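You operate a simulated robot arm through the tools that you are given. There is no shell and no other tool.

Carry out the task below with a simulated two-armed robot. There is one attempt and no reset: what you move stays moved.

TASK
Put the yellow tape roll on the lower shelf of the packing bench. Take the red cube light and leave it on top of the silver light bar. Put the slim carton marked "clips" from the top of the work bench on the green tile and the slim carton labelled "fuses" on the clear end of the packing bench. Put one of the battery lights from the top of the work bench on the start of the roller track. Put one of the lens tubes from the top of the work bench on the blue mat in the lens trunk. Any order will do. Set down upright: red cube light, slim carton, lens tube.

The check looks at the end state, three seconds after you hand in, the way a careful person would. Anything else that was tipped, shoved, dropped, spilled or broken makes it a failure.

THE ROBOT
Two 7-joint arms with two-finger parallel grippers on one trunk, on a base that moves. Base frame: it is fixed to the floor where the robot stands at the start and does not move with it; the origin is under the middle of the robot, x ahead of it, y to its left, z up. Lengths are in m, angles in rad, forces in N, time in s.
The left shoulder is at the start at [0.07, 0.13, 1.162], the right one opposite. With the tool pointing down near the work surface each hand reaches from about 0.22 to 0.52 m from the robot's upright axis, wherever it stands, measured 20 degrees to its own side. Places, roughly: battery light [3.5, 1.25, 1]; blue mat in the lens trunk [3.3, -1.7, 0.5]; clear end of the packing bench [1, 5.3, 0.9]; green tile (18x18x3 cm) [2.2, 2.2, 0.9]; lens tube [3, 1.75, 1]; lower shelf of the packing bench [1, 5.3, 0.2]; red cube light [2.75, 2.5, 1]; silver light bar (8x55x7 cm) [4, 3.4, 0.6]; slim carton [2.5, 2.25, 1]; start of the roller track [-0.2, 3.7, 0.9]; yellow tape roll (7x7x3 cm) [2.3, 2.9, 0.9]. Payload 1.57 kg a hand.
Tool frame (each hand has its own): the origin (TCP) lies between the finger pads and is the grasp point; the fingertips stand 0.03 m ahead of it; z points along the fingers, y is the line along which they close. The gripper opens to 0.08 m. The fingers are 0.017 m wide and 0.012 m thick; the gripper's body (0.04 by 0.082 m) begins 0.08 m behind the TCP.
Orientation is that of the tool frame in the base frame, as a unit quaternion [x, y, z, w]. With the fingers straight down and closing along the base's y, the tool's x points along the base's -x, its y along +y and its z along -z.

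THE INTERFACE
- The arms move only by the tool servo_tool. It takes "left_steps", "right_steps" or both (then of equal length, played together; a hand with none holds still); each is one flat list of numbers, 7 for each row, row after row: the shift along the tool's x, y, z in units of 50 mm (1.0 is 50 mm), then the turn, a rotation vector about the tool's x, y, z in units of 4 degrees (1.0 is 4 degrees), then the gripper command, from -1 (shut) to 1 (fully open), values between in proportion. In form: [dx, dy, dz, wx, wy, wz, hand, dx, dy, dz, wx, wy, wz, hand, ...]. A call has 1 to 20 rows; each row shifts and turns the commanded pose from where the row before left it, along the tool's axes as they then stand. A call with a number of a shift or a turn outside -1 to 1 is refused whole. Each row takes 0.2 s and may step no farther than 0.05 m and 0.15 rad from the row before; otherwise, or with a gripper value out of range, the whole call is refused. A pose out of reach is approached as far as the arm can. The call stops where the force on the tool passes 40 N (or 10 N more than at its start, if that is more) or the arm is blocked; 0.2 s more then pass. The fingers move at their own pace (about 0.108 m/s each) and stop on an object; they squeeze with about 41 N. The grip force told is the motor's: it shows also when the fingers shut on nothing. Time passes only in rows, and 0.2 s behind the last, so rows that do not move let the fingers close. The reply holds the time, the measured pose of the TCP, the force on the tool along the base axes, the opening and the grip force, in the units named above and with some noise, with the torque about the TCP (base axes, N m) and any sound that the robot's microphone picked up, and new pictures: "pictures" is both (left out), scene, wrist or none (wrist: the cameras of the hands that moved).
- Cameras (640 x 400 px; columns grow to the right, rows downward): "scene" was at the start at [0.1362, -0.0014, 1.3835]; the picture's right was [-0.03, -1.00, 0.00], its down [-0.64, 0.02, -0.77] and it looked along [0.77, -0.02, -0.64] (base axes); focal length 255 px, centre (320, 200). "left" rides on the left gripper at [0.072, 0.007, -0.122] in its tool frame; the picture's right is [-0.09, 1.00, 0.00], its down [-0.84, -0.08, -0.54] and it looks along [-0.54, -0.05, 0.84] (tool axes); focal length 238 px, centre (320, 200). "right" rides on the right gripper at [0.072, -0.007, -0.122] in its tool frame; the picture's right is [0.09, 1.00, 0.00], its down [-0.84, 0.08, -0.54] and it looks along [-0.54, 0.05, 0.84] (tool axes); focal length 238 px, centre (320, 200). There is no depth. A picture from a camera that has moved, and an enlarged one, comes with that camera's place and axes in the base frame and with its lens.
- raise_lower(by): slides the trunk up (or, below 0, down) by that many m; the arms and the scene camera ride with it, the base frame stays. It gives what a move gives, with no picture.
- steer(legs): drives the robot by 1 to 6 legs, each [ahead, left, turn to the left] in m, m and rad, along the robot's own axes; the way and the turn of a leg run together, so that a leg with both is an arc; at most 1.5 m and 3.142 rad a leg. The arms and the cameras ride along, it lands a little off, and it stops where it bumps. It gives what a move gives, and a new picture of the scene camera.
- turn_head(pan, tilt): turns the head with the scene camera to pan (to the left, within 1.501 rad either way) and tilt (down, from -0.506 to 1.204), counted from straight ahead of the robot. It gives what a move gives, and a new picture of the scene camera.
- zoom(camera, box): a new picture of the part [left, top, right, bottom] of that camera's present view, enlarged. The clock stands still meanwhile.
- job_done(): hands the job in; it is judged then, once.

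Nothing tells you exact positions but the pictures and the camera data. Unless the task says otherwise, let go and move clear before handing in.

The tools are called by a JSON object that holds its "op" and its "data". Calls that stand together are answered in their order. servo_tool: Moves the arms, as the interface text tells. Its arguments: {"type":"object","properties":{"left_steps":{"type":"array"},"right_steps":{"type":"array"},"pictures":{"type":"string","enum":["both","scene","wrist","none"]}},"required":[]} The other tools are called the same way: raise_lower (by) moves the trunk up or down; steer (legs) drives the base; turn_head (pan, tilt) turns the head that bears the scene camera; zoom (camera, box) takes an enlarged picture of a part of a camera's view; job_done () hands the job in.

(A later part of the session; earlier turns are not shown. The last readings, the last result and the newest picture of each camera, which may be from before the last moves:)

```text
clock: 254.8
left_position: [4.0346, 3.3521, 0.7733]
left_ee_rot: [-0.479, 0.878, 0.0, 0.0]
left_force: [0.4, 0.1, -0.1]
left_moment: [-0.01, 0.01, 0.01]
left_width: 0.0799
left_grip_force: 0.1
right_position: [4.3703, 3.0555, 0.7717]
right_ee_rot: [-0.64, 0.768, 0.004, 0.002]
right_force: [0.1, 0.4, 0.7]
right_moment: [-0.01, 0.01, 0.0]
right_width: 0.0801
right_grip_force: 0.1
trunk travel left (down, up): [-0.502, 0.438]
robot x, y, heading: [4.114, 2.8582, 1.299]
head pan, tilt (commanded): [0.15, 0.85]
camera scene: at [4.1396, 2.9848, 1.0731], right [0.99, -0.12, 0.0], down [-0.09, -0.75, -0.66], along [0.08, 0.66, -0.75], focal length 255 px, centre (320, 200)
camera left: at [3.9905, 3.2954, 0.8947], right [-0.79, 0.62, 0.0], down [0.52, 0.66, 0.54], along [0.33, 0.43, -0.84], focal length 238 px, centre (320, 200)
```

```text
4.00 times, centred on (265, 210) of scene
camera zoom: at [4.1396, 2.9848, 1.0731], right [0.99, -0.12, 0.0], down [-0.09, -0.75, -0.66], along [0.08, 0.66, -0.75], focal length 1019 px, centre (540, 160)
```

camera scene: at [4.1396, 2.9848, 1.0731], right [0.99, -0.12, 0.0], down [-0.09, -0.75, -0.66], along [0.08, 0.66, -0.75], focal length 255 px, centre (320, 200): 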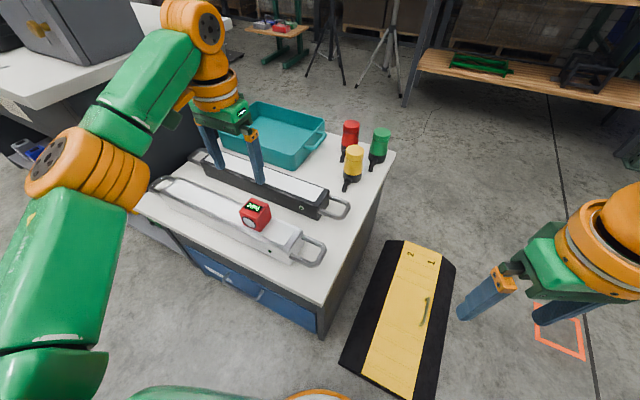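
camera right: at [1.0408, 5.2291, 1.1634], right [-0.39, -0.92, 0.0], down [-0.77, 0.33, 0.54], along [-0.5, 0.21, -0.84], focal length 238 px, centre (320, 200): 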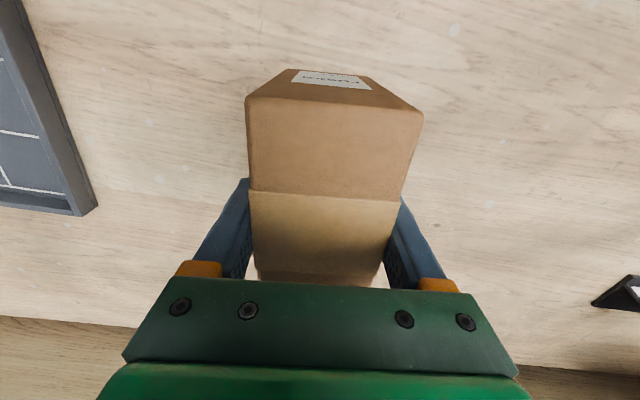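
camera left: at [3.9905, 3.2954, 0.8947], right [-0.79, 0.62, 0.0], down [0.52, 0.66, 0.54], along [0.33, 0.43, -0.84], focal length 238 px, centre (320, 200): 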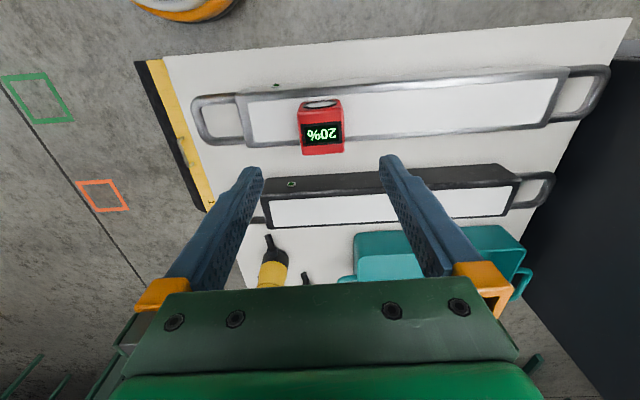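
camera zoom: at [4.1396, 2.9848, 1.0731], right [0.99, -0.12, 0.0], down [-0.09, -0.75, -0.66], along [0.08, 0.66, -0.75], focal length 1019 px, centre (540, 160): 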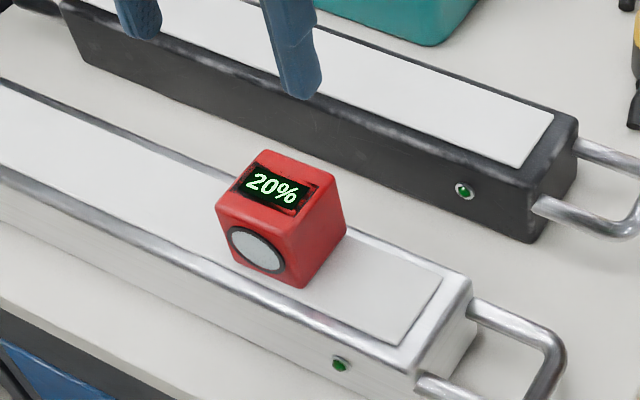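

The red cube stands squarely on the silver bar. I'll pull the hand back, raise the trunk, reverse and look to the right for a way round the bench's far end.

{"op": "servo_tool", "data": {"left_steps": [0.7, 0, -0.3, 0, 0, 0, 1, 0.7, 0, -0.3, 0, 0, 0, 1, 0.7, 0, 0, 0, 0, -0.9, 1, 0, 0, 0, 0, 0, -0.9, 1, 0, 0, 0, 0, 0, -0.9, 1, 0, 0, 0, 0, 0, -0.9, 1, 0, 0, 0, 0, 0, -0.7, 1], "pictures": "none"}}

{"op": "steer", "data": {"legs": [[-0.3, 0, 0]]}}

{"op": "raise_lower", "data": {"by": 0.3}}

{"op": "turn_head", "data": {"pan": -0.9, "tilt": 0.45}}

{"op": "turn_head", "data": {"pan": -1.45, "tilt": 0.45}}

```text
clock: 256.4
left_position: [3.9775, 3.2643, 0.8019]
left_ee_rot: [-0.605, 0.796, 0.0, -0.001]
left_force: [-0.3, -0.2, -0.1]
left_moment: [-0.01, 0.01, 0.01]
left_width: 0.0803
left_grip_force: 0.1
right_position: [4.3692, 3.0543, 0.7716]
right_ee_rot: [-0.64, 0.769, 0.004, 0.002]
right_force: [-0.3, -0.2, 0.4]
right_moment: [-0.01, -0.01, 0.05]
right_width: 0.08
right_grip_force: 0.2
trunk travel left (down, up): [-0.502, 0.438]
robot x, y, heading: [4.1181, 2.8602, 1.303]
head pan, tilt (commanded): [0.15, 0.85]
```

```text
clock: 258.5
left_position: [3.8951, 2.9777, 0.8032]
left_ee_rot: [-0.605, 0.796, -0.001, 0.0]
left_force: [-1.0, 0.0, -0.2]
left_moment: [-0.01, 0.02, 0.02]
left_width: 0.0801
left_grip_force: 0.1
right_position: [4.2874, 2.7692, 0.7715]
right_ee_rot: [-0.64, 0.768, 0.004, 0.001]
right_force: [-0.1, -0.3, -0.2]
right_moment: [0.01, -0.04, 0.02]
right_width: 0.0798
right_grip_force: 0.1
trunk travel left (down, up): [-0.502, 0.438]
robot x, y, heading: [4.0344, 2.5733, 1.299]
head pan, tilt (commanded): [0.15, 0.85]
camera scene: at [4.0586, 2.6992, 1.0731], right [0.99, -0.12, 0.0], down [-0.09, -0.75, -0.66], along [0.08, 0.66, -0.75], focal length 255 px, centre (320, 200)
```

scene: 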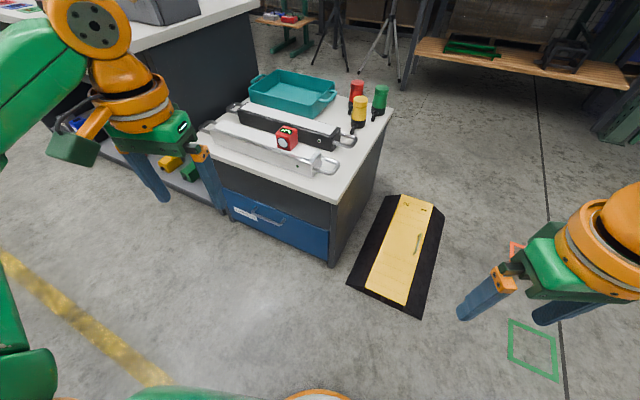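

```text
clock: 261.5
left_position: [3.8955, 2.9775, 1.1022]
left_ee_rot: [-0.606, 0.795, -0.001, -0.001]
left_force: [-0.3, 0.1, 0.0]
left_moment: [0.02, 0.04, 0.02]
left_width: 0.0801
left_grip_force: 0.0
right_position: [4.288, 2.7698, 1.0728]
right_ee_rot: [-0.641, 0.768, 0.004, 0.002]
right_force: [-0.9, -0.3, -0.1]
right_moment: [0.0, -0.01, -0.02]
right_width: 0.08
right_grip_force: 0.0
trunk travel left (down, up): [-0.802, 0.138]
robot x, y, heading: [4.0304, 2.5725, 1.295]
head pan, tilt (commanded): [0.15, 0.85]
```

```text
clock: 262.8
left_position: [3.8951, 2.978, 1.1028]
left_ee_rot: [-0.605, 0.796, 0.0, -0.001]
left_force: [0.2, -0.1, -0.5]
left_moment: [-0.01, -0.04, 0.02]
left_width: 0.0799
left_grip_force: 0.1
right_position: [4.288, 2.7698, 1.0727]
right_ee_rot: [-0.641, 0.768, 0.004, 0.002]
right_force: [0.1, 0.8, -0.1]
right_moment: [0.02, 0.02, -0.03]
right_width: 0.0798
right_grip_force: 0.1
trunk travel left (down, up): [-0.802, 0.138]
robot x, y, heading: [4.0337, 2.5727, 1.295]
head pan, tilt (commanded): [-0.901, 0.45]
camera scene: at [4.1338, 2.6576, 1.4075], right [0.39, -0.92, 0.0], down [-0.4, -0.17, -0.9], along [0.83, 0.35, -0.44], focal length 255 px, centre (320, 200)
```

scene: 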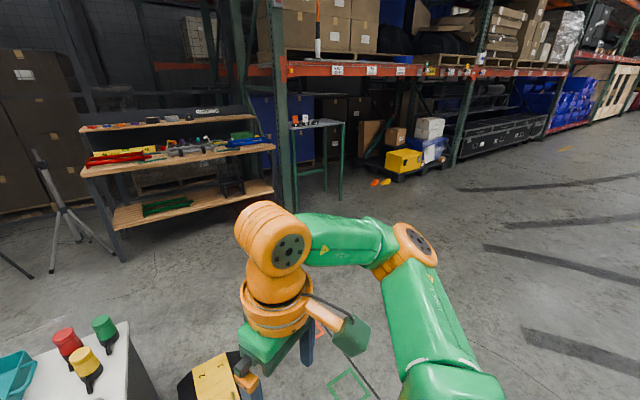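

```text
clock: 263.7
left_position: [3.8952, 2.9775, 1.1028]
left_ee_rot: [-0.606, 0.796, 0.0, 0.0]
left_force: [0.1, 0.7, 0.8]
left_moment: [0.01, -0.01, 0.05]
left_width: 0.0801
left_grip_force: 0.0
right_position: [4.288, 2.7695, 1.0713]
right_ee_rot: [-0.641, 0.768, 0.003, 0.002]
right_force: [-0.3, -0.1, 0.0]
right_moment: [0.0, 0.01, 0.01]
right_width: 0.0803
right_grip_force: 0.0
trunk travel left (down, up): [-0.802, 0.138]
robot x, y, heading: [4.0334, 2.569, 1.299]
head pan, tilt (commanded): [-1.45, 0.45]
camera scene: at [4.1399, 2.6081, 1.4075], right [-0.15, -0.99, 0.0], down [-0.43, 0.07, -0.9], along [0.89, -0.14, -0.44], focal length 255 px, centre (320, 200)
```

scene: 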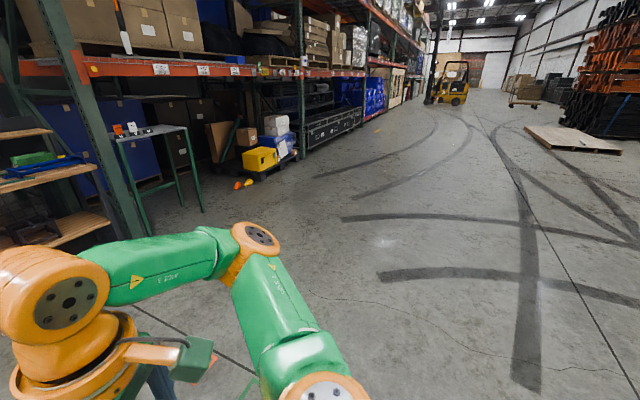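

The floor beyond the bench's right end is clear. I'll drive round it to the front side near the battery lights and lens tubes.

{"op": "turn_head", "data": {"pan": 0.0, "tilt": 0.7}}

{"op": "steer", "data": {"legs": [[-0.287, -1.085, 0], [-1.319, -0.111, 0], [-0.663, 0.697, 0], [0, 0, -0.316]]}}

```text
clock: 265.3
left_position: [3.8947, 2.9768, 1.1029]
left_ee_rot: [-0.605, 0.796, -0.001, 0.0]
left_force: [0.5, 0.0, 0.3]
left_moment: [-0.01, 0.01, 0.01]
left_width: 0.08
left_grip_force: 0.0
right_position: [4.2878, 2.7699, 1.0717]
right_ee_rot: [-0.641, 0.767, 0.004, 0.003]
right_force: [0.6, -0.3, 1.3]
right_moment: [0.03, 0.02, 0.0]
right_width: 0.0803
right_grip_force: 0.0
trunk travel left (down, up): [-0.802, 0.138]
robot x, y, heading: [4.0335, 2.5715, 1.3]
head pan, tilt (commanded): [0.0, 0.7]
camera scene: at [4.072, 2.7036, 1.3853], right [0.96, -0.27, 0.0], down [-0.17, -0.62, -0.76], along [0.21, 0.74, -0.64], focal length 255 px, centre (320, 200)
```

scene: 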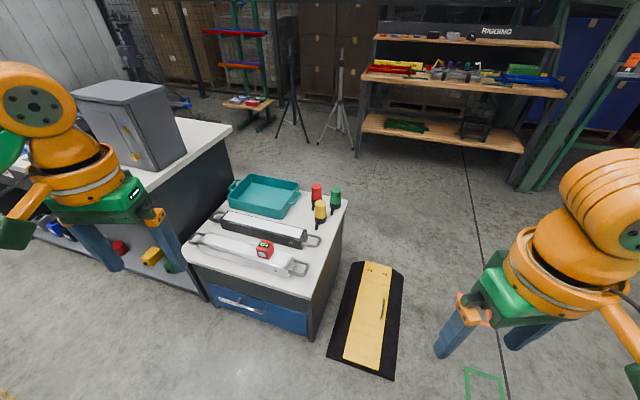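

```text
clock: 282.7
left_position: [3.8995, 0.7122, 1.1018]
left_ee_rot: [-0.476, 0.879, -0.001, 0.0]
left_force: [-0.5, -0.9, -0.1]
left_moment: [-0.01, 0.02, -0.02]
left_width: 0.0801
left_grip_force: 0.0
right_position: [4.2118, 0.3938, 1.0729]
right_ee_rot: [-0.515, 0.857, 0.003, 0.003]
right_force: [0.5, -0.1, 0.3]
right_moment: [-0.01, 0.0, -0.03]
right_width: 0.0798
right_grip_force: 0.1
trunk travel left (down, up): [-0.802, 0.138]
robot x, y, heading: [3.9127, 0.2829, 0.993]
head pan, tilt (commanded): [0.0, 0.7]
camera scene: at [3.9851, 0.3974, 1.3853], right [0.84, -0.55, 0.0], down [-0.35, -0.54, -0.76], along [0.42, 0.64, -0.64], focal length 255 px, centre (320, 200)
```

scene: 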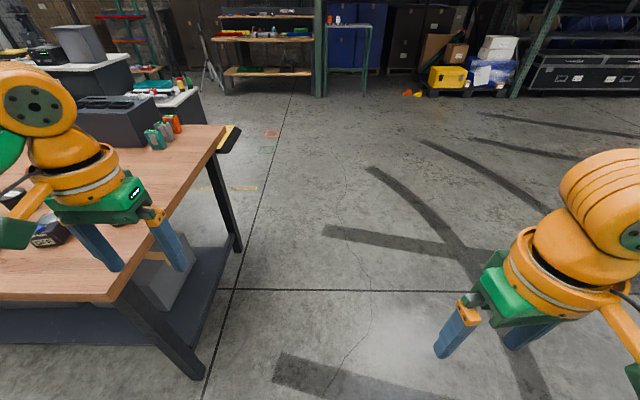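

{"op": "steer", "data": {"legs": [[0, 0.8, -0.012]]}}

{"op": "zoom", "data": {"camera": "scene", "box": [160, 80, 480, 300]}}

```text
clock: 287.0
left_position: [3.2522, 1.1518, 1.1019]
left_ee_rot: [-0.467, 0.884, -0.001, -0.001]
left_force: [-0.5, -0.1, -0.9]
left_moment: [0.01, 0.01, -0.01]
left_width: 0.08
left_grip_force: 0.0
right_position: [3.5576, 0.8271, 1.0716]
right_ee_rot: [-0.505, 0.863, 0.003, 0.003]
right_force: [-1.1, 0.3, 0.1]
right_moment: [-0.01, 0.01, 0.04]
right_width: 0.0799
right_grip_force: 0.1
trunk travel left (down, up): [-0.802, 0.138]
robot x, y, heading: [3.2517, 0.7237, 0.975]
head pan, tilt (commanded): [0.0, 0.7]
camera scene: at [3.3315, 0.8359, 1.3853], right [0.82, -0.57, 0.0], down [-0.36, -0.53, -0.76], along [0.43, 0.63, -0.64], focal length 255 px, centre (320, 200)
```

scene: 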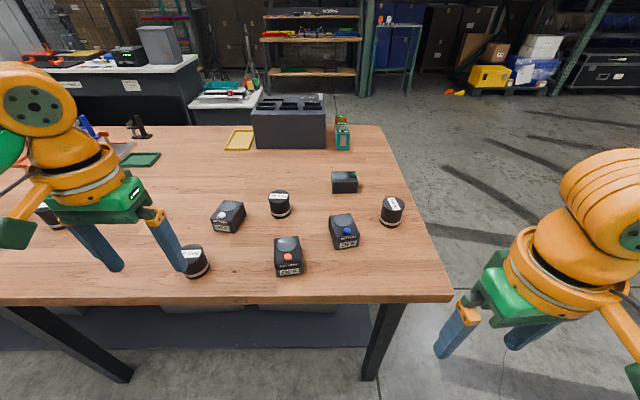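

```text
1.82 times, centred on (320, 190) of scene
camera zoom: at [3.3315, 0.8359, 1.3853], right [0.82, -0.57, 0.0], down [-0.36, -0.53, -0.76], along [0.43, 0.63, -0.64], focal length 463 px, centre (320, 218)
```

zoom: 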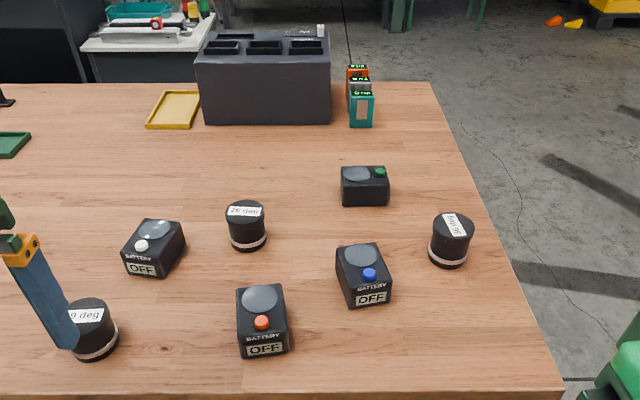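

Several battery lights and lens tubes stand here. I'll zoom in to measure the orange-button battery light and the lens tubes.

{"op": "zoom", "data": {"camera": "scene", "box": [200, 160, 420, 300]}}

{"op": "zoom", "data": {"camera": "scene", "box": [260, 220, 320, 290]}}

{"op": "zoom", "data": {"camera": "scene", "box": [360, 180, 420, 240]}}

```text
2.86 times, centred on (310, 230) of scene
camera zoom: at [3.3315, 0.8359, 1.3853], right [0.82, -0.57, 0.0], down [-0.36, -0.53, -0.76], along [0.43, 0.63, -0.64], focal length 728 px, centre (349, 114)
```

zoom: 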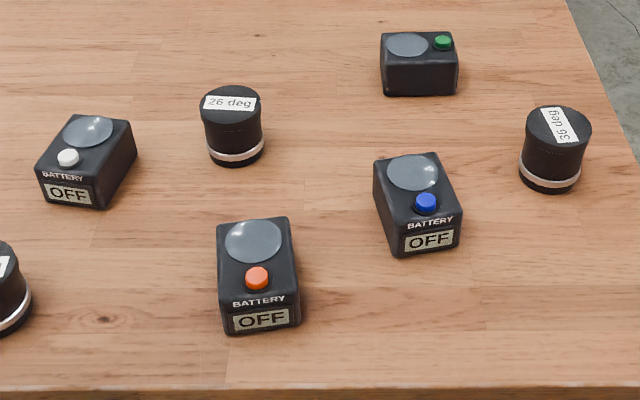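

```text
5.71 times, centred on (290, 255) of scene
camera zoom: at [3.3315, 0.8359, 1.3853], right [0.82, -0.57, 0.0], down [-0.36, -0.53, -0.76], along [0.43, 0.63, -0.64], focal length 1456 px, centre (491, -114)
```

zoom: 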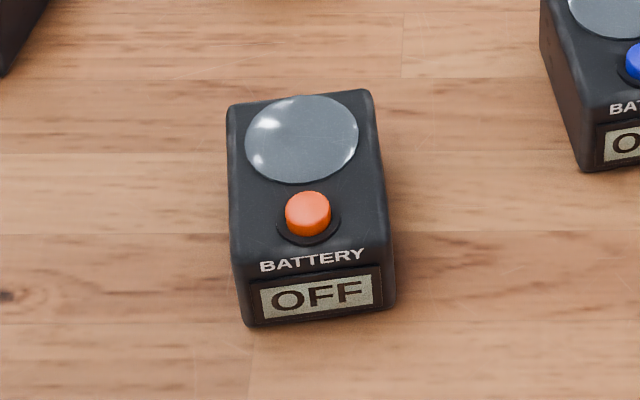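

```text
6.67 times, centred on (390, 210) of scene
camera zoom: at [3.3315, 0.8359, 1.3853], right [0.82, -0.57, 0.0], down [-0.36, -0.53, -0.76], along [0.43, 0.63, -0.64], focal length 1699 px, centre (-147, 133)
```

zoom: 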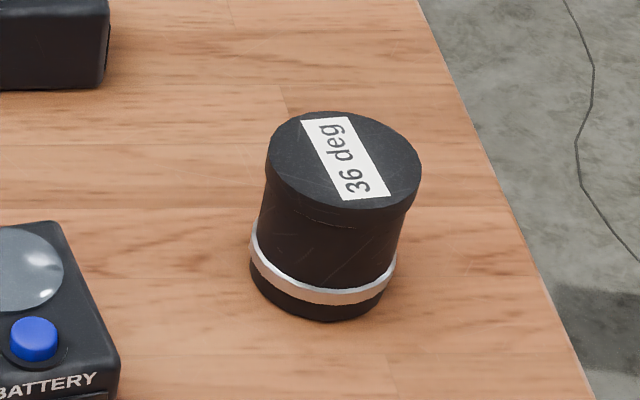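

The orange-button battery light is 6 × 7.4 × 5.3 cm at (3.483, 1.194), turned about 9° left; the "36 deg" tube is at (3.793, 1.155), Ø≈6 cm. I'll move up so the left hand can take the light and the right hand the tube.

{"op": "steer", "data": {"legs": [[0.2, -0.1, 0]]}}

{"op": "turn_head", "data": {"pan": 0.0, "tilt": 0.9}}

{"op": "zoom", "data": {"camera": "scene", "box": [200, 180, 440, 330]}}

```text
clock: 288.7
left_position: [3.4456, 1.2602, 1.1029]
left_ee_rot: [-0.466, 0.885, 0.0, 0.001]
left_force: [0.2, -0.6, 0.9]
left_moment: [0.0, -0.03, -0.02]
left_width: 0.08
left_grip_force: 0.1
right_position: [3.7493, 0.9356, 1.0718]
right_ee_rot: [-0.507, 0.862, 0.003, 0.003]
right_force: [-0.6, -0.8, 0.7]
right_moment: [0.0, 0.0, -0.02]
right_width: 0.0798
right_grip_force: 0.1
trunk travel left (down, up): [-0.802, 0.138]
robot x, y, heading: [3.4477, 0.8318, 0.969]
head pan, tilt (commanded): [0.0, 0.7]
camera scene: at [3.5229, 0.9432, 1.3856], right [0.82, -0.57, 0.0], down [-0.36, -0.53, -0.77], along [0.43, 0.63, -0.64], focal length 255 px, centre (320, 200)
```

scene: 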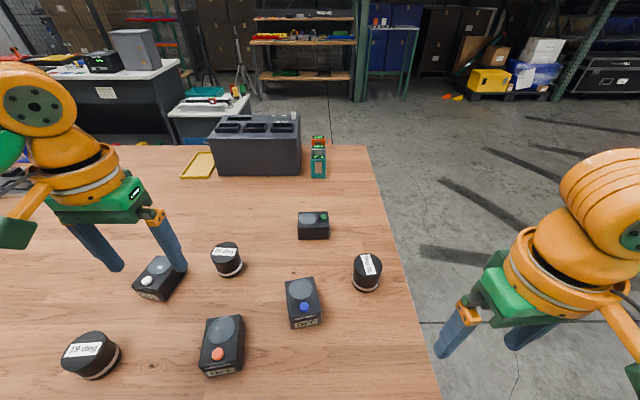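

```text
clock: 289.4
left_position: [3.448, 1.2602, 1.1028]
left_ee_rot: [-0.466, 0.885, -0.001, -0.001]
left_force: [-0.2, -0.5, -0.3]
left_moment: [-0.03, -0.02, -0.01]
left_width: 0.08
left_grip_force: 0.1
right_position: [3.7531, 0.9365, 1.0724]
right_ee_rot: [-0.506, 0.863, 0.004, 0.003]
right_force: [-1.7, -0.5, 0.2]
right_moment: [-0.02, 0.0, 0.0]
right_width: 0.0798
right_grip_force: 0.0
trunk travel left (down, up): [-0.802, 0.138]
robot x, y, heading: [3.4489, 0.8313, 0.966]
head pan, tilt (commanded): [0.0, 0.901]
camera scene: at [3.5205, 0.9371, 1.3692], right [0.82, -0.57, 0.0], down [-0.44, -0.65, -0.62], along [0.35, 0.51, -0.78], focal length 255 px, centre (320, 200)
```

scene: 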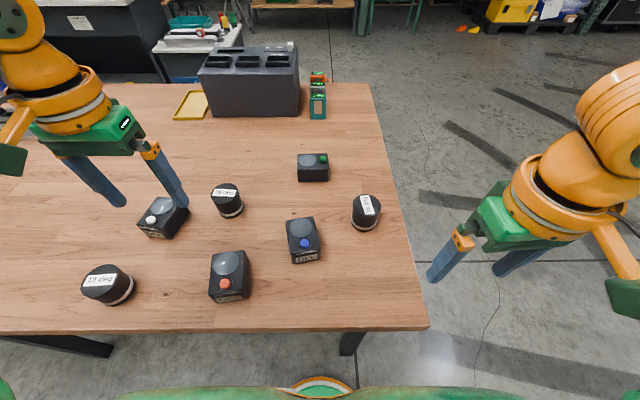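

```text
2.67 times, centred on (320, 255) of scene
camera zoom: at [3.5205, 0.9371, 1.3692], right [0.82, -0.57, 0.0], down [-0.44, -0.65, -0.62], along [0.35, 0.51, -0.78], focal length 680 px, centre (320, 53)
```

zoom: 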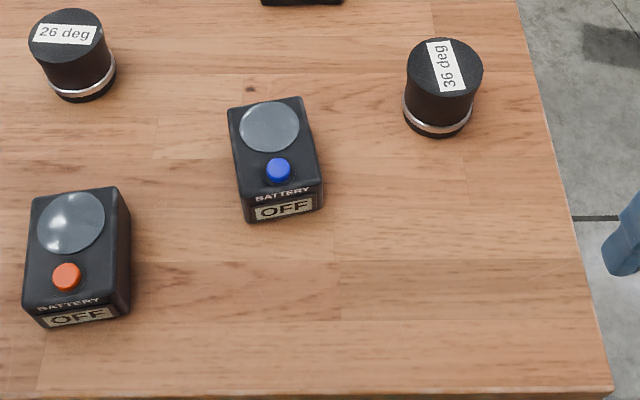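

Both views agree on (3.485, 1.193) for the battery light, yaw ≈1.115. I'll bring the left hand above it with a matching turn.

{"op": "servo_tool", "data": {"left_steps": [0.3, -0.6, 0, 0, 0, -0.7, 1, 0.3, -0.6, 0.4, 0, 0, -0.7, 1, 0.05, -0.17, 0.6, 0, 0, -0.68, 1, 0, 0, 0.4, 0, 0, 0, 1, 0, 0, 0, 0, 0, 0, 1], "pictures": "both"}}

{"op": "zoom", "data": {"camera": "left", "box": [220, 80, 420, 205]}}

```text
clock: 290.6
left_position: [3.486, 1.1969, 1.0329]
left_ee_rot: [-0.529, 0.848, -0.001, -0.001]
left_force: [-0.3, 0.4, 0.7]
left_moment: [0.0, 0.0, 0.03]
left_width: 0.0802
left_grip_force: 0.0
right_position: [3.7519, 0.9369, 1.0719]
right_ee_rot: [-0.506, 0.862, 0.004, 0.003]
right_force: [0.8, 0.1, 0.0]
right_moment: [0.0, -0.01, 0.01]
right_width: 0.08
right_grip_force: 0.1
trunk travel left (down, up): [-0.802, 0.138]
robot x, y, heading: [3.4469, 0.8321, 0.962]
head pan, tilt (commanded): [0.0, 0.901]
camera scene: at [3.5205, 0.9365, 1.3692], right [0.82, -0.57, 0.0], down [-0.44, -0.65, -0.62], along [0.35, 0.51, -0.78], focal length 255 px, centre (320, 200)
camera left: at [3.4487, 1.1357, 1.1548], right [-0.85, 0.52, 0.0], down [0.44, 0.72, 0.54], along [0.28, 0.46, -0.84], focal length 238 px, centre (320, 200)
```

scene: 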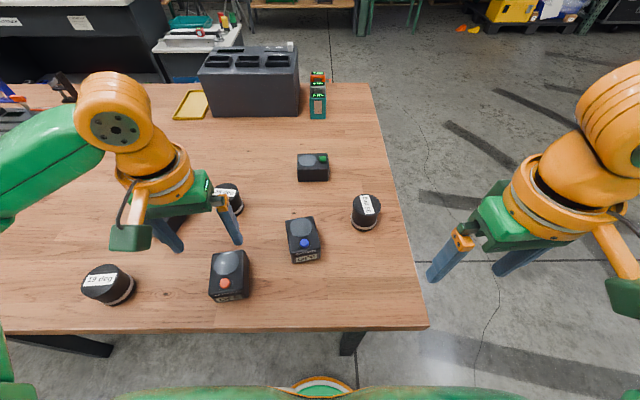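
left: 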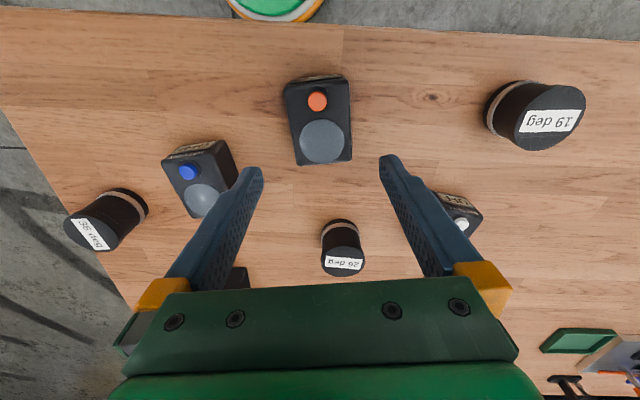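

```text
3.20 times, centred on (320, 142) of left
camera zoom: at [3.4487, 1.1357, 1.1548], right [-0.85, 0.52, 0.0], down [0.44, 0.72, 0.54], along [0.28, 0.46, -0.84], focal length 763 px, centre (320, 384)
```

zoom: 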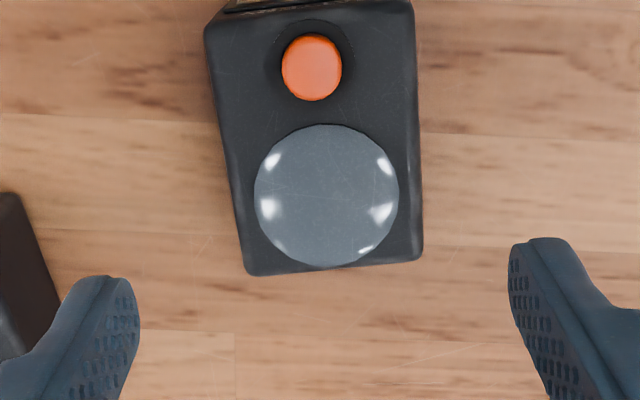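

Aligned. Descending to grip the battery light by its sides.

{"op": "servo_tool", "data": {"left_steps": [0.07, 0.02, 0.6, 0, 0, 0, 1, 0, 0, 0.7, 0, 0, 0, 1, 0, 0, 0.7, 0, 0, 0, 1, 0, 0, 0.5, 0, 0, 0, 1, 0, 0, 0.26, 0, 0, 0, 1, 0, 0, 0, 0, 0, 0, 1], "pictures": "wrist"}}

```text
clock: 292.0
left_position: [3.4849, 1.1924, 0.8944]
left_ee_rot: [-0.529, 0.849, 0.0, 0.0]
left_force: [0.0, 0.2, 0.2]
left_moment: [-0.03, 0.03, -0.01]
left_width: 0.0801
left_grip_force: 0.1
right_position: [3.7519, 0.9358, 1.0727]
right_ee_rot: [-0.506, 0.863, 0.004, 0.003]
right_force: [0.2, -0.3, 0.4]
right_moment: [0.0, -0.03, -0.02]
right_width: 0.0801
right_grip_force: 0.1
trunk travel left (down, up): [-0.802, 0.138]
robot x, y, heading: [3.4476, 0.8365, 0.971]
head pan, tilt (commanded): [0.0, 0.901]
camera left: at [3.4478, 1.1309, 1.0161], right [-0.85, 0.52, 0.0], down [0.44, 0.72, 0.54], along [0.28, 0.46, -0.84], focal length 238 px, centre (320, 200)
```

left: 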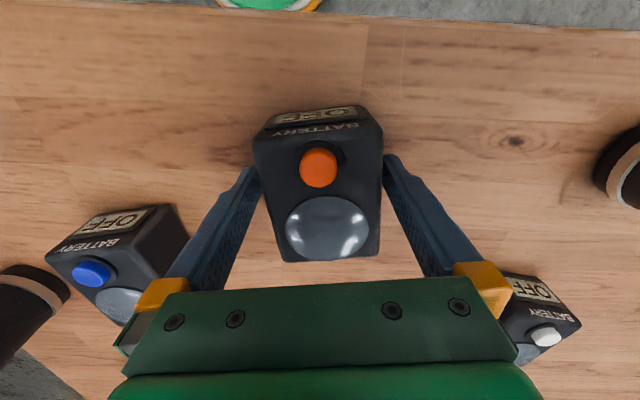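

{"op": "servo_tool", "data": {"left_steps": [0, 0, 0, 0, 0, 0, -1, 0, 0, 0, 0, 0, 0, -1, 0, 0, 0, 0, 0, 0, -1, 0, 0, -0.06, 0, 0, 0, -1, 0, 0, -0.1, 0, 0, 0, -1, 0, 0, -0.2, 0, 0, 0, -1], "pictures": "wrist"}}

```text
clock: 293.4
left_position: [3.4846, 1.1946, 0.9114]
left_ee_rot: [-0.529, 0.849, -0.001, 0.0]
left_force: [0.5, -0.5, -4.0]
left_moment: [-0.01, -0.01, -0.04]
left_width: 0.0638
left_grip_force: 40.9
right_position: [3.7518, 0.9374, 1.072]
right_ee_rot: [-0.505, 0.863, 0.003, 0.003]
right_force: [0.4, 0.4, 0.2]
right_moment: [0.01, 0.0, -0.02]
right_width: 0.08
right_grip_force: 0.0
trunk travel left (down, up): [-0.802, 0.138]
robot x, y, heading: [3.4434, 0.8301, 0.97]
head pan, tilt (commanded): [0.0, 0.901]
camera left: at [3.4477, 1.132, 1.0338], right [-0.85, 0.52, 0.0], down [0.44, 0.72, 0.54], along [0.28, 0.46, -0.84], focal length 238 px, centre (320, 200)
```

left: 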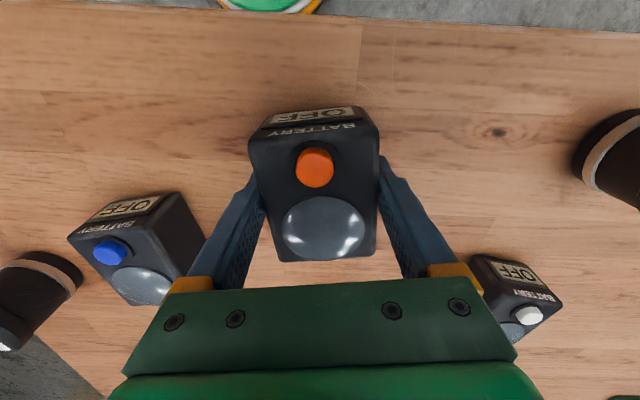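

The battery light is held (4 N). Lifting it, and moving the right hand over the 36 deg tube at (3.794, 1.152).

{"op": "servo_tool", "data": {"left_steps": [0, 0, -0.5, 0, 0, 0, -1, 0, 0, -0.6, 0, 0, 0, -1, 0, 0, -0.7, 0, 0, 0, -1, 0, 0, -0.7, 0, 0, 0, -1, 0, 0, -0.7, 0, 0, 0, -1, 0, 0, -0.4, 0, 0, 0, -1], "right_steps": [-0.83, 0.275, 0, 0, 0, 0, 1, -0.83, 0.275, 0, 0, 0, 0, 1, -0.83, 0.275, 0, 0, 0, 0, 1, -0.83, 0.275, 0, 0, 0, 0, 1, -0.83, 0.275, 0, 0, 0, 0, 1, 0, 0, 0, 0, 0, 0, 1], "pictures": "both"}}

{"op": "zoom", "data": {"camera": "right", "box": [220, 60, 420, 185]}}

```text
clock: 294.8
left_position: [3.4839, 1.1939, 1.0929]
left_ee_rot: [-0.529, 0.848, 0.0, -0.001]
left_force: [-0.6, -0.8, -3.1]
left_moment: [0.01, -0.02, -0.01]
left_width: 0.064
left_grip_force: 41.1
right_position: [3.7928, 1.1523, 1.0733]
right_ee_rot: [-0.507, 0.862, 0.004, 0.004]
right_force: [-0.2, -0.1, 0.6]
right_moment: [0.01, 0.01, -0.03]
right_width: 0.08
right_grip_force: 0.0
trunk travel left (down, up): [-0.802, 0.138]
robot x, y, heading: [3.4484, 0.836, 0.97]
head pan, tilt (commanded): [0.0, 0.901]
camera scene: at [3.5204, 0.9367, 1.3691], right [0.82, -0.57, 0.0], down [-0.44, -0.65, -0.62], along [0.35, 0.51, -0.78], focal length 255 px, centre (320, 200)
camera right: at [3.7614, 1.0855, 1.194], right [-0.91, 0.4, 0.0], down [0.34, 0.76, 0.55], along [0.22, 0.5, -0.83], focal length 238 px, centre (320, 200)
camera left: at [3.4466, 1.1313, 1.2146], right [-0.85, 0.52, 0.0], down [0.44, 0.72, 0.54], along [0.28, 0.46, -0.84], focal length 238 px, centre (320, 200)
```

scene: 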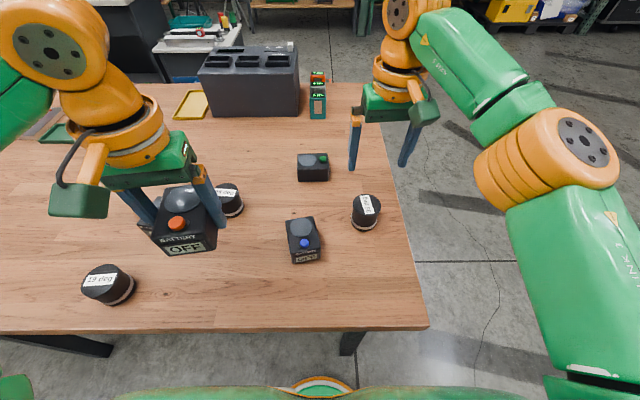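
right: 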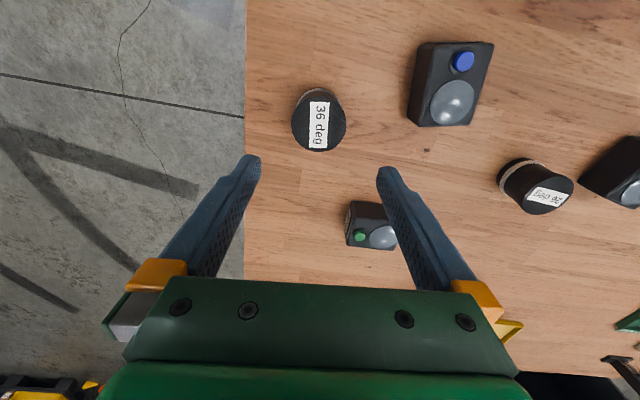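
left: 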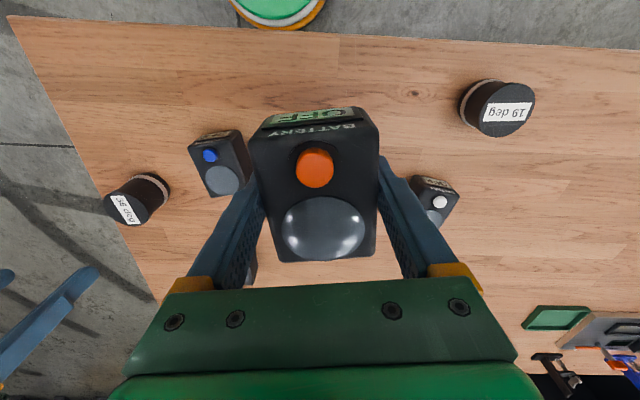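

```text
3.20 times, centred on (320, 122) of right
camera zoom: at [3.7614, 1.0855, 1.194], right [-0.91, 0.4, 0.0], down [0.34, 0.76, 0.55], along [0.22, 0.5, -0.83], focal length 763 px, centre (320, 448)
```

zoom: 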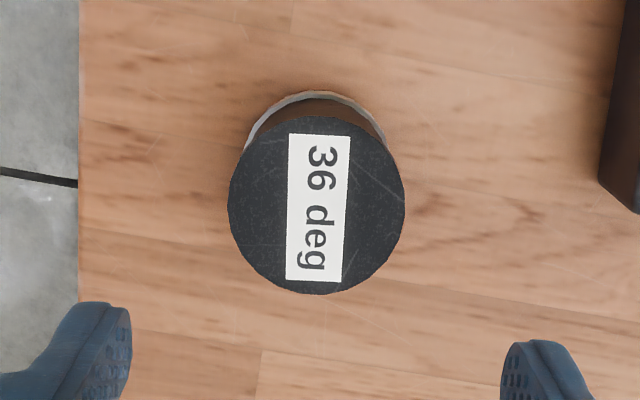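

Centred over the tube within 1–2 mm. Descending to grip it.

{"op": "servo_tool", "data": {"right_steps": [0, 0, 0.8, 0, 0, 0, 1, 0, 0, 0.8, 0, 0, 0, 1, 0, 0, 0.8, 0, 0, 0, 1, 0, 0, 0.6, 0, 0, 0, 1, 0, 0, 0.4, 0, 0, 0, 1, 0, 0, 0, 0, 0, 0, 1], "pictures": "wrist"}}

```text
clock: 296.2
left_position: [3.483, 1.1938, 1.0918]
left_ee_rot: [-0.529, 0.848, 0.0, -0.001]
left_force: [0.7, -0.2, -4.0]
left_moment: [0.0, -0.01, 0.01]
left_width: 0.0639
left_grip_force: 41.0
right_position: [3.7941, 1.156, 0.904]
right_ee_rot: [-0.506, 0.863, 0.002, 0.003]
right_force: [-0.2, -0.1, 0.1]
right_moment: [-0.01, 0.01, 0.04]
right_width: 0.0798
right_grip_force: 0.1
trunk travel left (down, up): [-0.802, 0.138]
robot x, y, heading: [3.4454, 0.8326, 0.967]
head pan, tilt (commanded): [0.0, 0.901]
camera right: at [3.7625, 1.0884, 1.0241], right [-0.91, 0.41, 0.0], down [0.34, 0.76, 0.55], along [0.22, 0.5, -0.84], focal length 238 px, centre (320, 200)
```

right: 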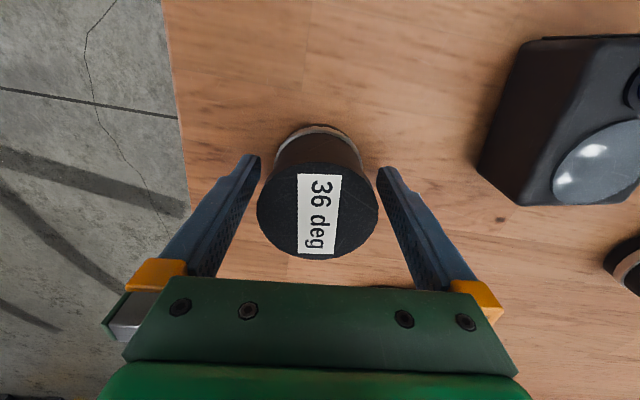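

{"op": "servo_tool", "data": {"right_steps": [0.08, 0, 0, 0, 0, 0, 1, 0, 0, 0, 0, 0, 0, -1, 0, 0, 0, 0, 0, 0, -1, 0, 0, 0, 0, 0, 0, -1, 0, 0, -0.06, 0, 0, 0, -1, 0, 0, -0.1, 0, 0, 0, -1, 0, 0, -0.2, 0, 0, 0, -1], "pictures": "wrist"}}

```text
clock: 297.8
left_position: [3.4846, 1.1948, 1.0929]
left_ee_rot: [-0.53, 0.848, 0.0, -0.001]
left_force: [-1.3, -0.1, -3.6]
left_moment: [0.03, -0.03, 0.01]
left_width: 0.0636
left_grip_force: 41.2
right_position: [3.7913, 1.1505, 0.9214]
right_ee_rot: [-0.505, 0.863, 0.002, 0.003]
right_force: [0.0, 0.0, -3.1]
right_moment: [0.03, 0.02, 0.02]
right_width: 0.0585
right_grip_force: 41.0
trunk travel left (down, up): [-0.802, 0.138]
robot x, y, heading: [3.4488, 0.8336, 0.966]
head pan, tilt (commanded): [0.0, 0.901]
camera right: at [3.7603, 1.0837, 1.0428], right [-0.91, 0.41, 0.0], down [0.34, 0.76, 0.55], along [0.22, 0.5, -0.84], focal length 238 px, centre (320, 200)
```

right: 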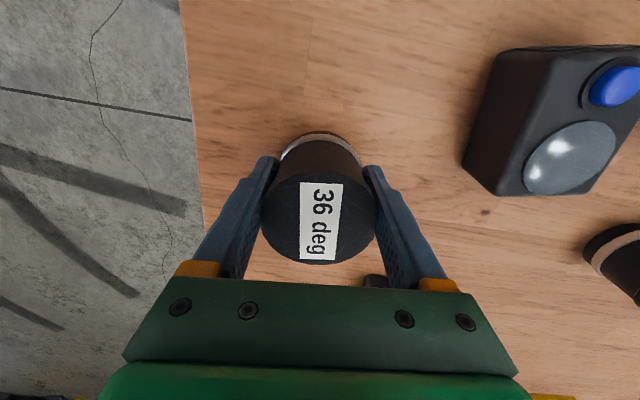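

The tube is held (3 N). I'll lift, back away from the bench, and turn to look at the lens trunk.

{"op": "servo_tool", "data": {"right_steps": [0, 0, -0.5, 0, 0, 0, -1, 0, 0, -0.7, 0, 0, 0, -1, 0, 0, -0.7, 0, 0, 0, -1, 0, 0, -0.7, 0, 0, 0, -1, 0.4, 0, -0.5, 0, 0, 0, -1, 0.6, 0, -0.3, 0, 0, 0, -1], "pictures": "none"}}

{"op": "steer", "data": {"legs": [[-0.38, 0, 0], [0, 0, -1.3], [0, 0, -1.25]]}}

{"op": "turn_head", "data": {"pan": 0.0, "tilt": 0.5}}

```text
clock: 299.2
left_position: [3.4841, 1.1923, 1.0925]
left_ee_rot: [-0.529, 0.848, 0.0, 0.001]
left_force: [-0.1, -0.7, -4.8]
left_moment: [-0.02, 0.0, -0.01]
left_width: 0.0638
left_grip_force: 40.4
right_position: [3.7664, 1.1018, 1.0931]
right_ee_rot: [-0.506, 0.863, 0.004, 0.004]
right_force: [1.0, 0.2, -3.0]
right_moment: [0.03, 0.01, -0.02]
right_width: 0.0582
right_grip_force: 40.3
trunk travel left (down, up): [-0.802, 0.138]
robot x, y, heading: [3.4475, 0.8327, 0.968]
head pan, tilt (commanded): [0.0, 0.901]
```

```text
clock: 307.9
left_position: [3.4114, 0.2045, 1.0914]
left_ee_rot: [0.654, 0.757, 0.001, 0.0]
left_force: [-0.2, 0.8, -4.4]
left_moment: [0.0, 0.03, -0.01]
left_width: 0.0635
left_grip_force: 40.9
right_position: [3.1252, 0.1187, 1.0923]
right_ee_rot: [0.674, 0.739, -0.002, 0.004]
right_force: [0.7, 0.5, -2.9]
right_moment: [0.03, 0.01, 0.03]
right_width: 0.0579
right_grip_force: 41.0
trunk travel left (down, up): [-0.802, 0.138]
robot x, y, heading: [3.2362, 0.5223, -1.571]
head pan, tilt (commanded): [0.0, 0.901]
camera scene: at [3.237, 0.3977, 1.369], right [-1.0, 0.0, 0.0], down [0.0, 0.78, -0.62], along [0.0, -0.62, -0.78], focal length 255 px, centre (320, 200)
```

scene: 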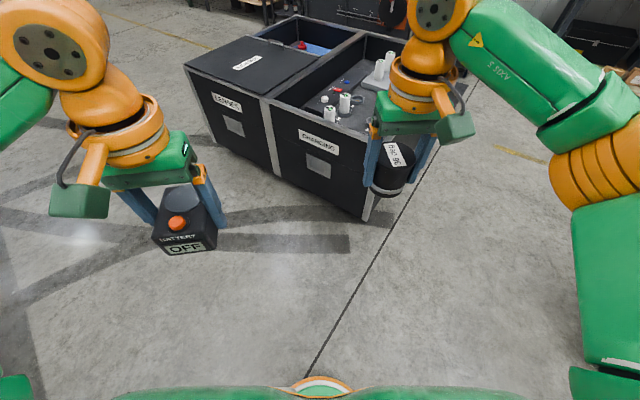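

```text
clock: 308.8
left_position: [3.4111, 0.2049, 1.0914]
left_ee_rot: [0.653, 0.757, 0.001, -0.001]
left_force: [-0.2, 0.9, -4.5]
left_moment: [0.02, 0.04, -0.02]
left_width: 0.0639
left_grip_force: 40.3
right_position: [3.1251, 0.1198, 1.0923]
right_ee_rot: [0.673, 0.739, -0.001, 0.005]
right_force: [-0.7, -0.4, -2.9]
right_moment: [0.04, -0.02, -0.01]
right_width: 0.058
right_grip_force: 40.7
trunk travel left (down, up): [-0.802, 0.138]
robot x, y, heading: [3.2356, 0.5258, -1.57]
head pan, tilt (commanded): [0.0, 0.499]
camera scene: at [3.2366, 0.3822, 1.4028], right [-1.0, 0.0, 0.0], down [0.0, 0.48, -0.88], along [0.0, -0.88, -0.48], focal length 255 px, centre (320, 200)
```

scene: 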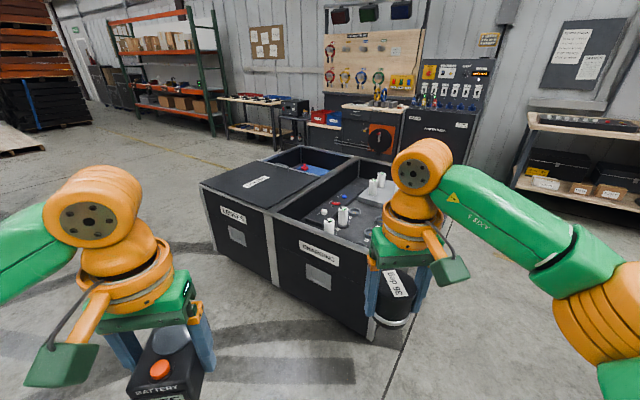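

{"op": "zoom", "data": {"camera": "scene", "box": [190, 120, 430, 270]}}

{"op": "zoom", "data": {"camera": "scene", "box": [250, 130, 370, 205]}}

```text
2.67 times, centred on (310, 195) of scene
camera zoom: at [3.2366, 0.3822, 1.4028], right [-1.0, 0.0, 0.0], down [0.0, 0.48, -0.88], along [0.0, -0.88, -0.48], focal length 680 px, centre (347, 213)
```

zoom: 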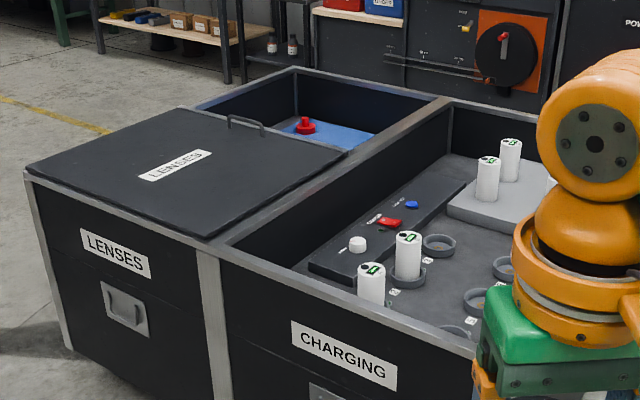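

```text
5.33 times, centred on (310, 168) of scene
camera zoom: at [3.2366, 0.3822, 1.4028], right [-1.0, 0.0, 0.0], down [0.0, 0.48, -0.88], along [0.0, -0.88, -0.48], focal length 1359 px, centre (373, 373)
```

zoom: 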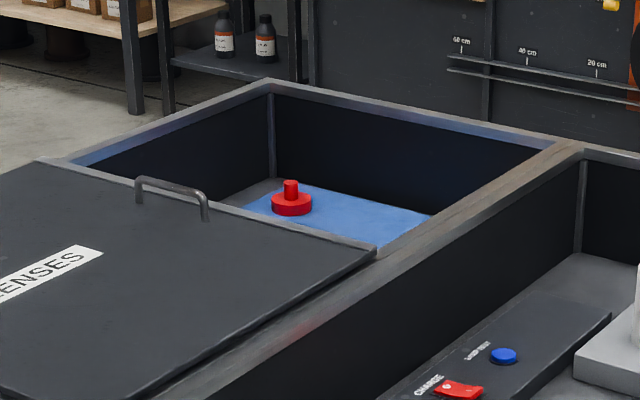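

The lens trunk has a lid over its near half; the blue mat shows in the far half with a red item on it. I'll drive round its far-left side to look in.

{"op": "steer", "data": {"legs": [[0.6, 1.5, 0], [1.5, 0, 0], [0.5, 0, -0.6]]}}

{"op": "turn_head", "data": {"pan": -0.9, "tilt": 0.6}}

```text
refused: leg 1 is longer than a leg can be; nothing moved
```

```text
clock: 310.0
left_position: [3.4108, 0.2058, 1.0911]
left_ee_rot: [0.654, 0.757, 0.001, -0.001]
left_force: [-0.1, 0.3, -3.1]
left_moment: [0.02, -0.05, 0.0]
left_width: 0.0636
left_grip_force: 40.8
right_position: [3.126, 0.119, 1.0928]
right_ee_rot: [0.674, 0.739, -0.002, 0.004]
right_force: [0.6, -0.5, -2.8]
right_moment: [0.01, 0.03, 0.0]
right_width: 0.058
right_grip_force: 40.8
trunk travel left (down, up): [-0.802, 0.138]
robot x, y, heading: [3.2392, 0.5219, -1.57]
head pan, tilt (commanded): [-0.901, 0.6]
camera scene: at [3.1675, 0.4182, 1.3938], right [-0.62, 0.78, 0.0], down [0.44, 0.35, -0.82], along [-0.65, -0.51, -0.57], focal length 255 px, centre (320, 200)
```

scene: 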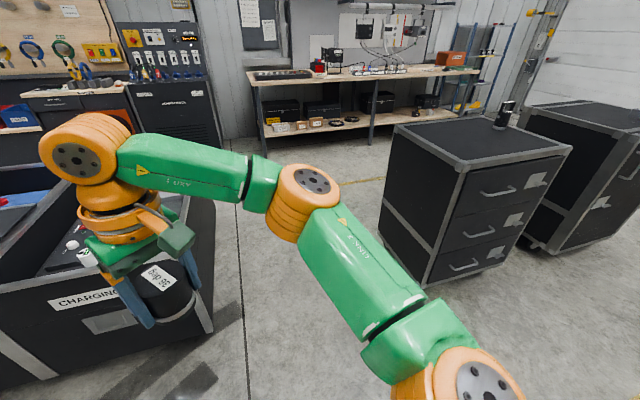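

{"op": "steer", "data": {"legs": [[0, 1.45, 0], [1.5, 0, 0], [1.0, 0, 0]]}}

{"op": "turn_head", "data": {"pan": -1.2, "tilt": 0.6}}

```text
clock: 329.0
left_position: [4.9149, -2.2782, 1.0916]
left_ee_rot: [0.648, 0.762, 0.001, -0.001]
left_force: [0.1, 0.0, -3.6]
left_moment: [-0.02, -0.01, 0.0]
left_width: 0.0641
left_grip_force: 40.9
right_position: [4.6309, -2.369, 1.0918]
right_ee_rot: [0.669, 0.744, -0.001, 0.005]
right_force: [0.4, 0.4, -2.7]
right_moment: [0.0, 0.0, 0.02]
right_width: 0.0582
right_grip_force: 40.7
trunk travel left (down, up): [-0.802, 0.138]
robot x, y, heading: [4.7366, -1.96, -1.561]
head pan, tilt (commanded): [-0.901, 0.6]
camera scene: at [4.6685, -2.0693, 1.3939], right [-0.63, 0.78, 0.0], down [0.44, 0.36, -0.82], along [-0.64, -0.52, -0.57], focal length 255 px, centre (320, 200)
```

scene: 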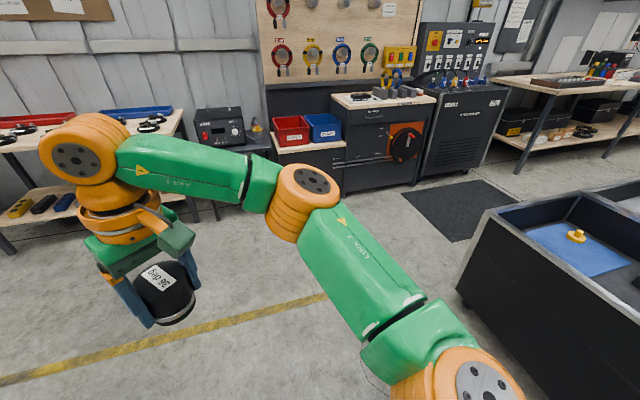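

```text
clock: 329.8
left_position: [4.9151, -2.2792, 1.0927]
left_ee_rot: [0.648, 0.762, 0.001, -0.002]
left_force: [1.3, 0.1, -4.8]
left_moment: [0.0, -0.01, -0.02]
left_width: 0.0642
left_grip_force: 40.5
right_position: [4.6304, -2.3709, 1.091]
right_ee_rot: [0.669, 0.744, -0.001, 0.004]
right_force: [-0.6, 0.6, -3.1]
right_moment: [0.03, -0.01, 0.01]
right_width: 0.0582
right_grip_force: 41.2
trunk travel left (down, up): [-0.802, 0.138]
robot x, y, heading: [4.7325, -1.9625, -1.557]
head pan, tilt (commanded): [-1.201, 0.6]
camera scene: at [4.6551, -2.0478, 1.3938], right [-0.37, 0.93, 0.0], down [0.52, 0.21, -0.82], along [-0.77, -0.31, -0.57], focal length 255 px, centre (320, 200)
```

scene: 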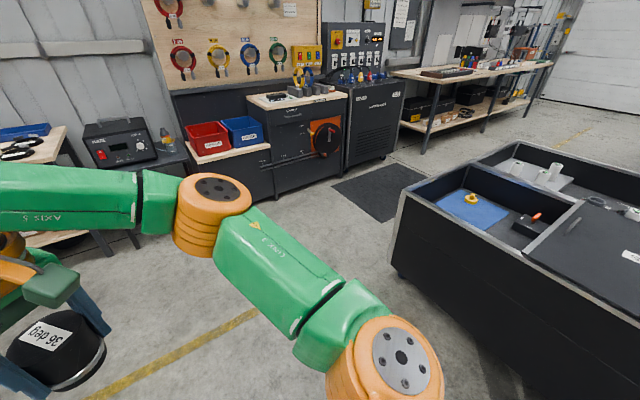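

{"op": "zoom", "data": {"camera": "scene", "box": [380, 130, 640, 290]}}

{"op": "zoom", "data": {"camera": "scene", "box": [420, 160, 580, 260]}}

```text
2.46 times, centred on (510, 210) of scene
camera zoom: at [4.6551, -2.0478, 1.3938], right [-0.37, 0.93, 0.0], down [0.52, 0.21, -0.82], along [-0.77, -0.31, -0.57], focal length 627 px, centre (-148, 175)
```

zoom: 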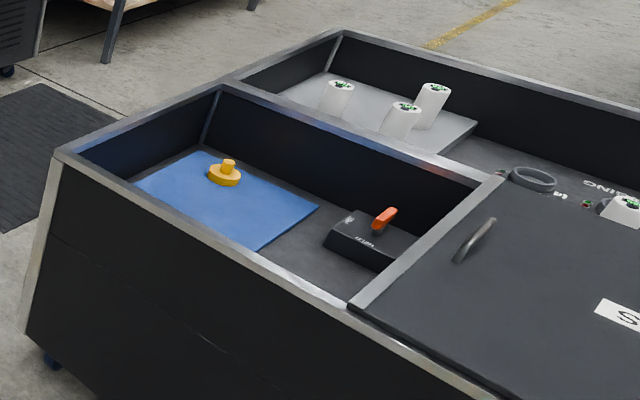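

```text
4.00 times, centred on (500, 210) of scene
camera zoom: at [4.6551, -2.0478, 1.3938], right [-0.37, 0.93, 0.0], down [0.52, 0.21, -0.82], along [-0.77, -0.31, -0.57], focal length 1019 px, centre (-400, 160)
```

zoom: 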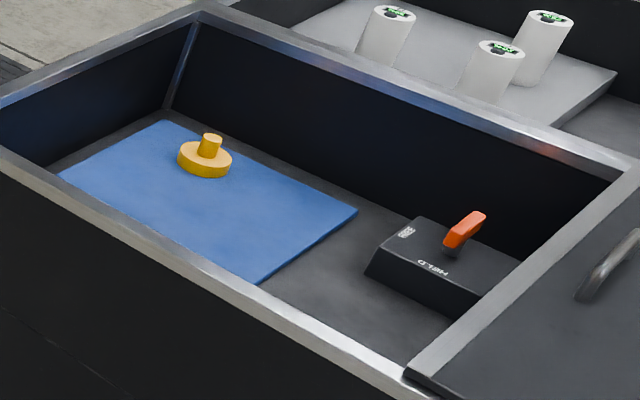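

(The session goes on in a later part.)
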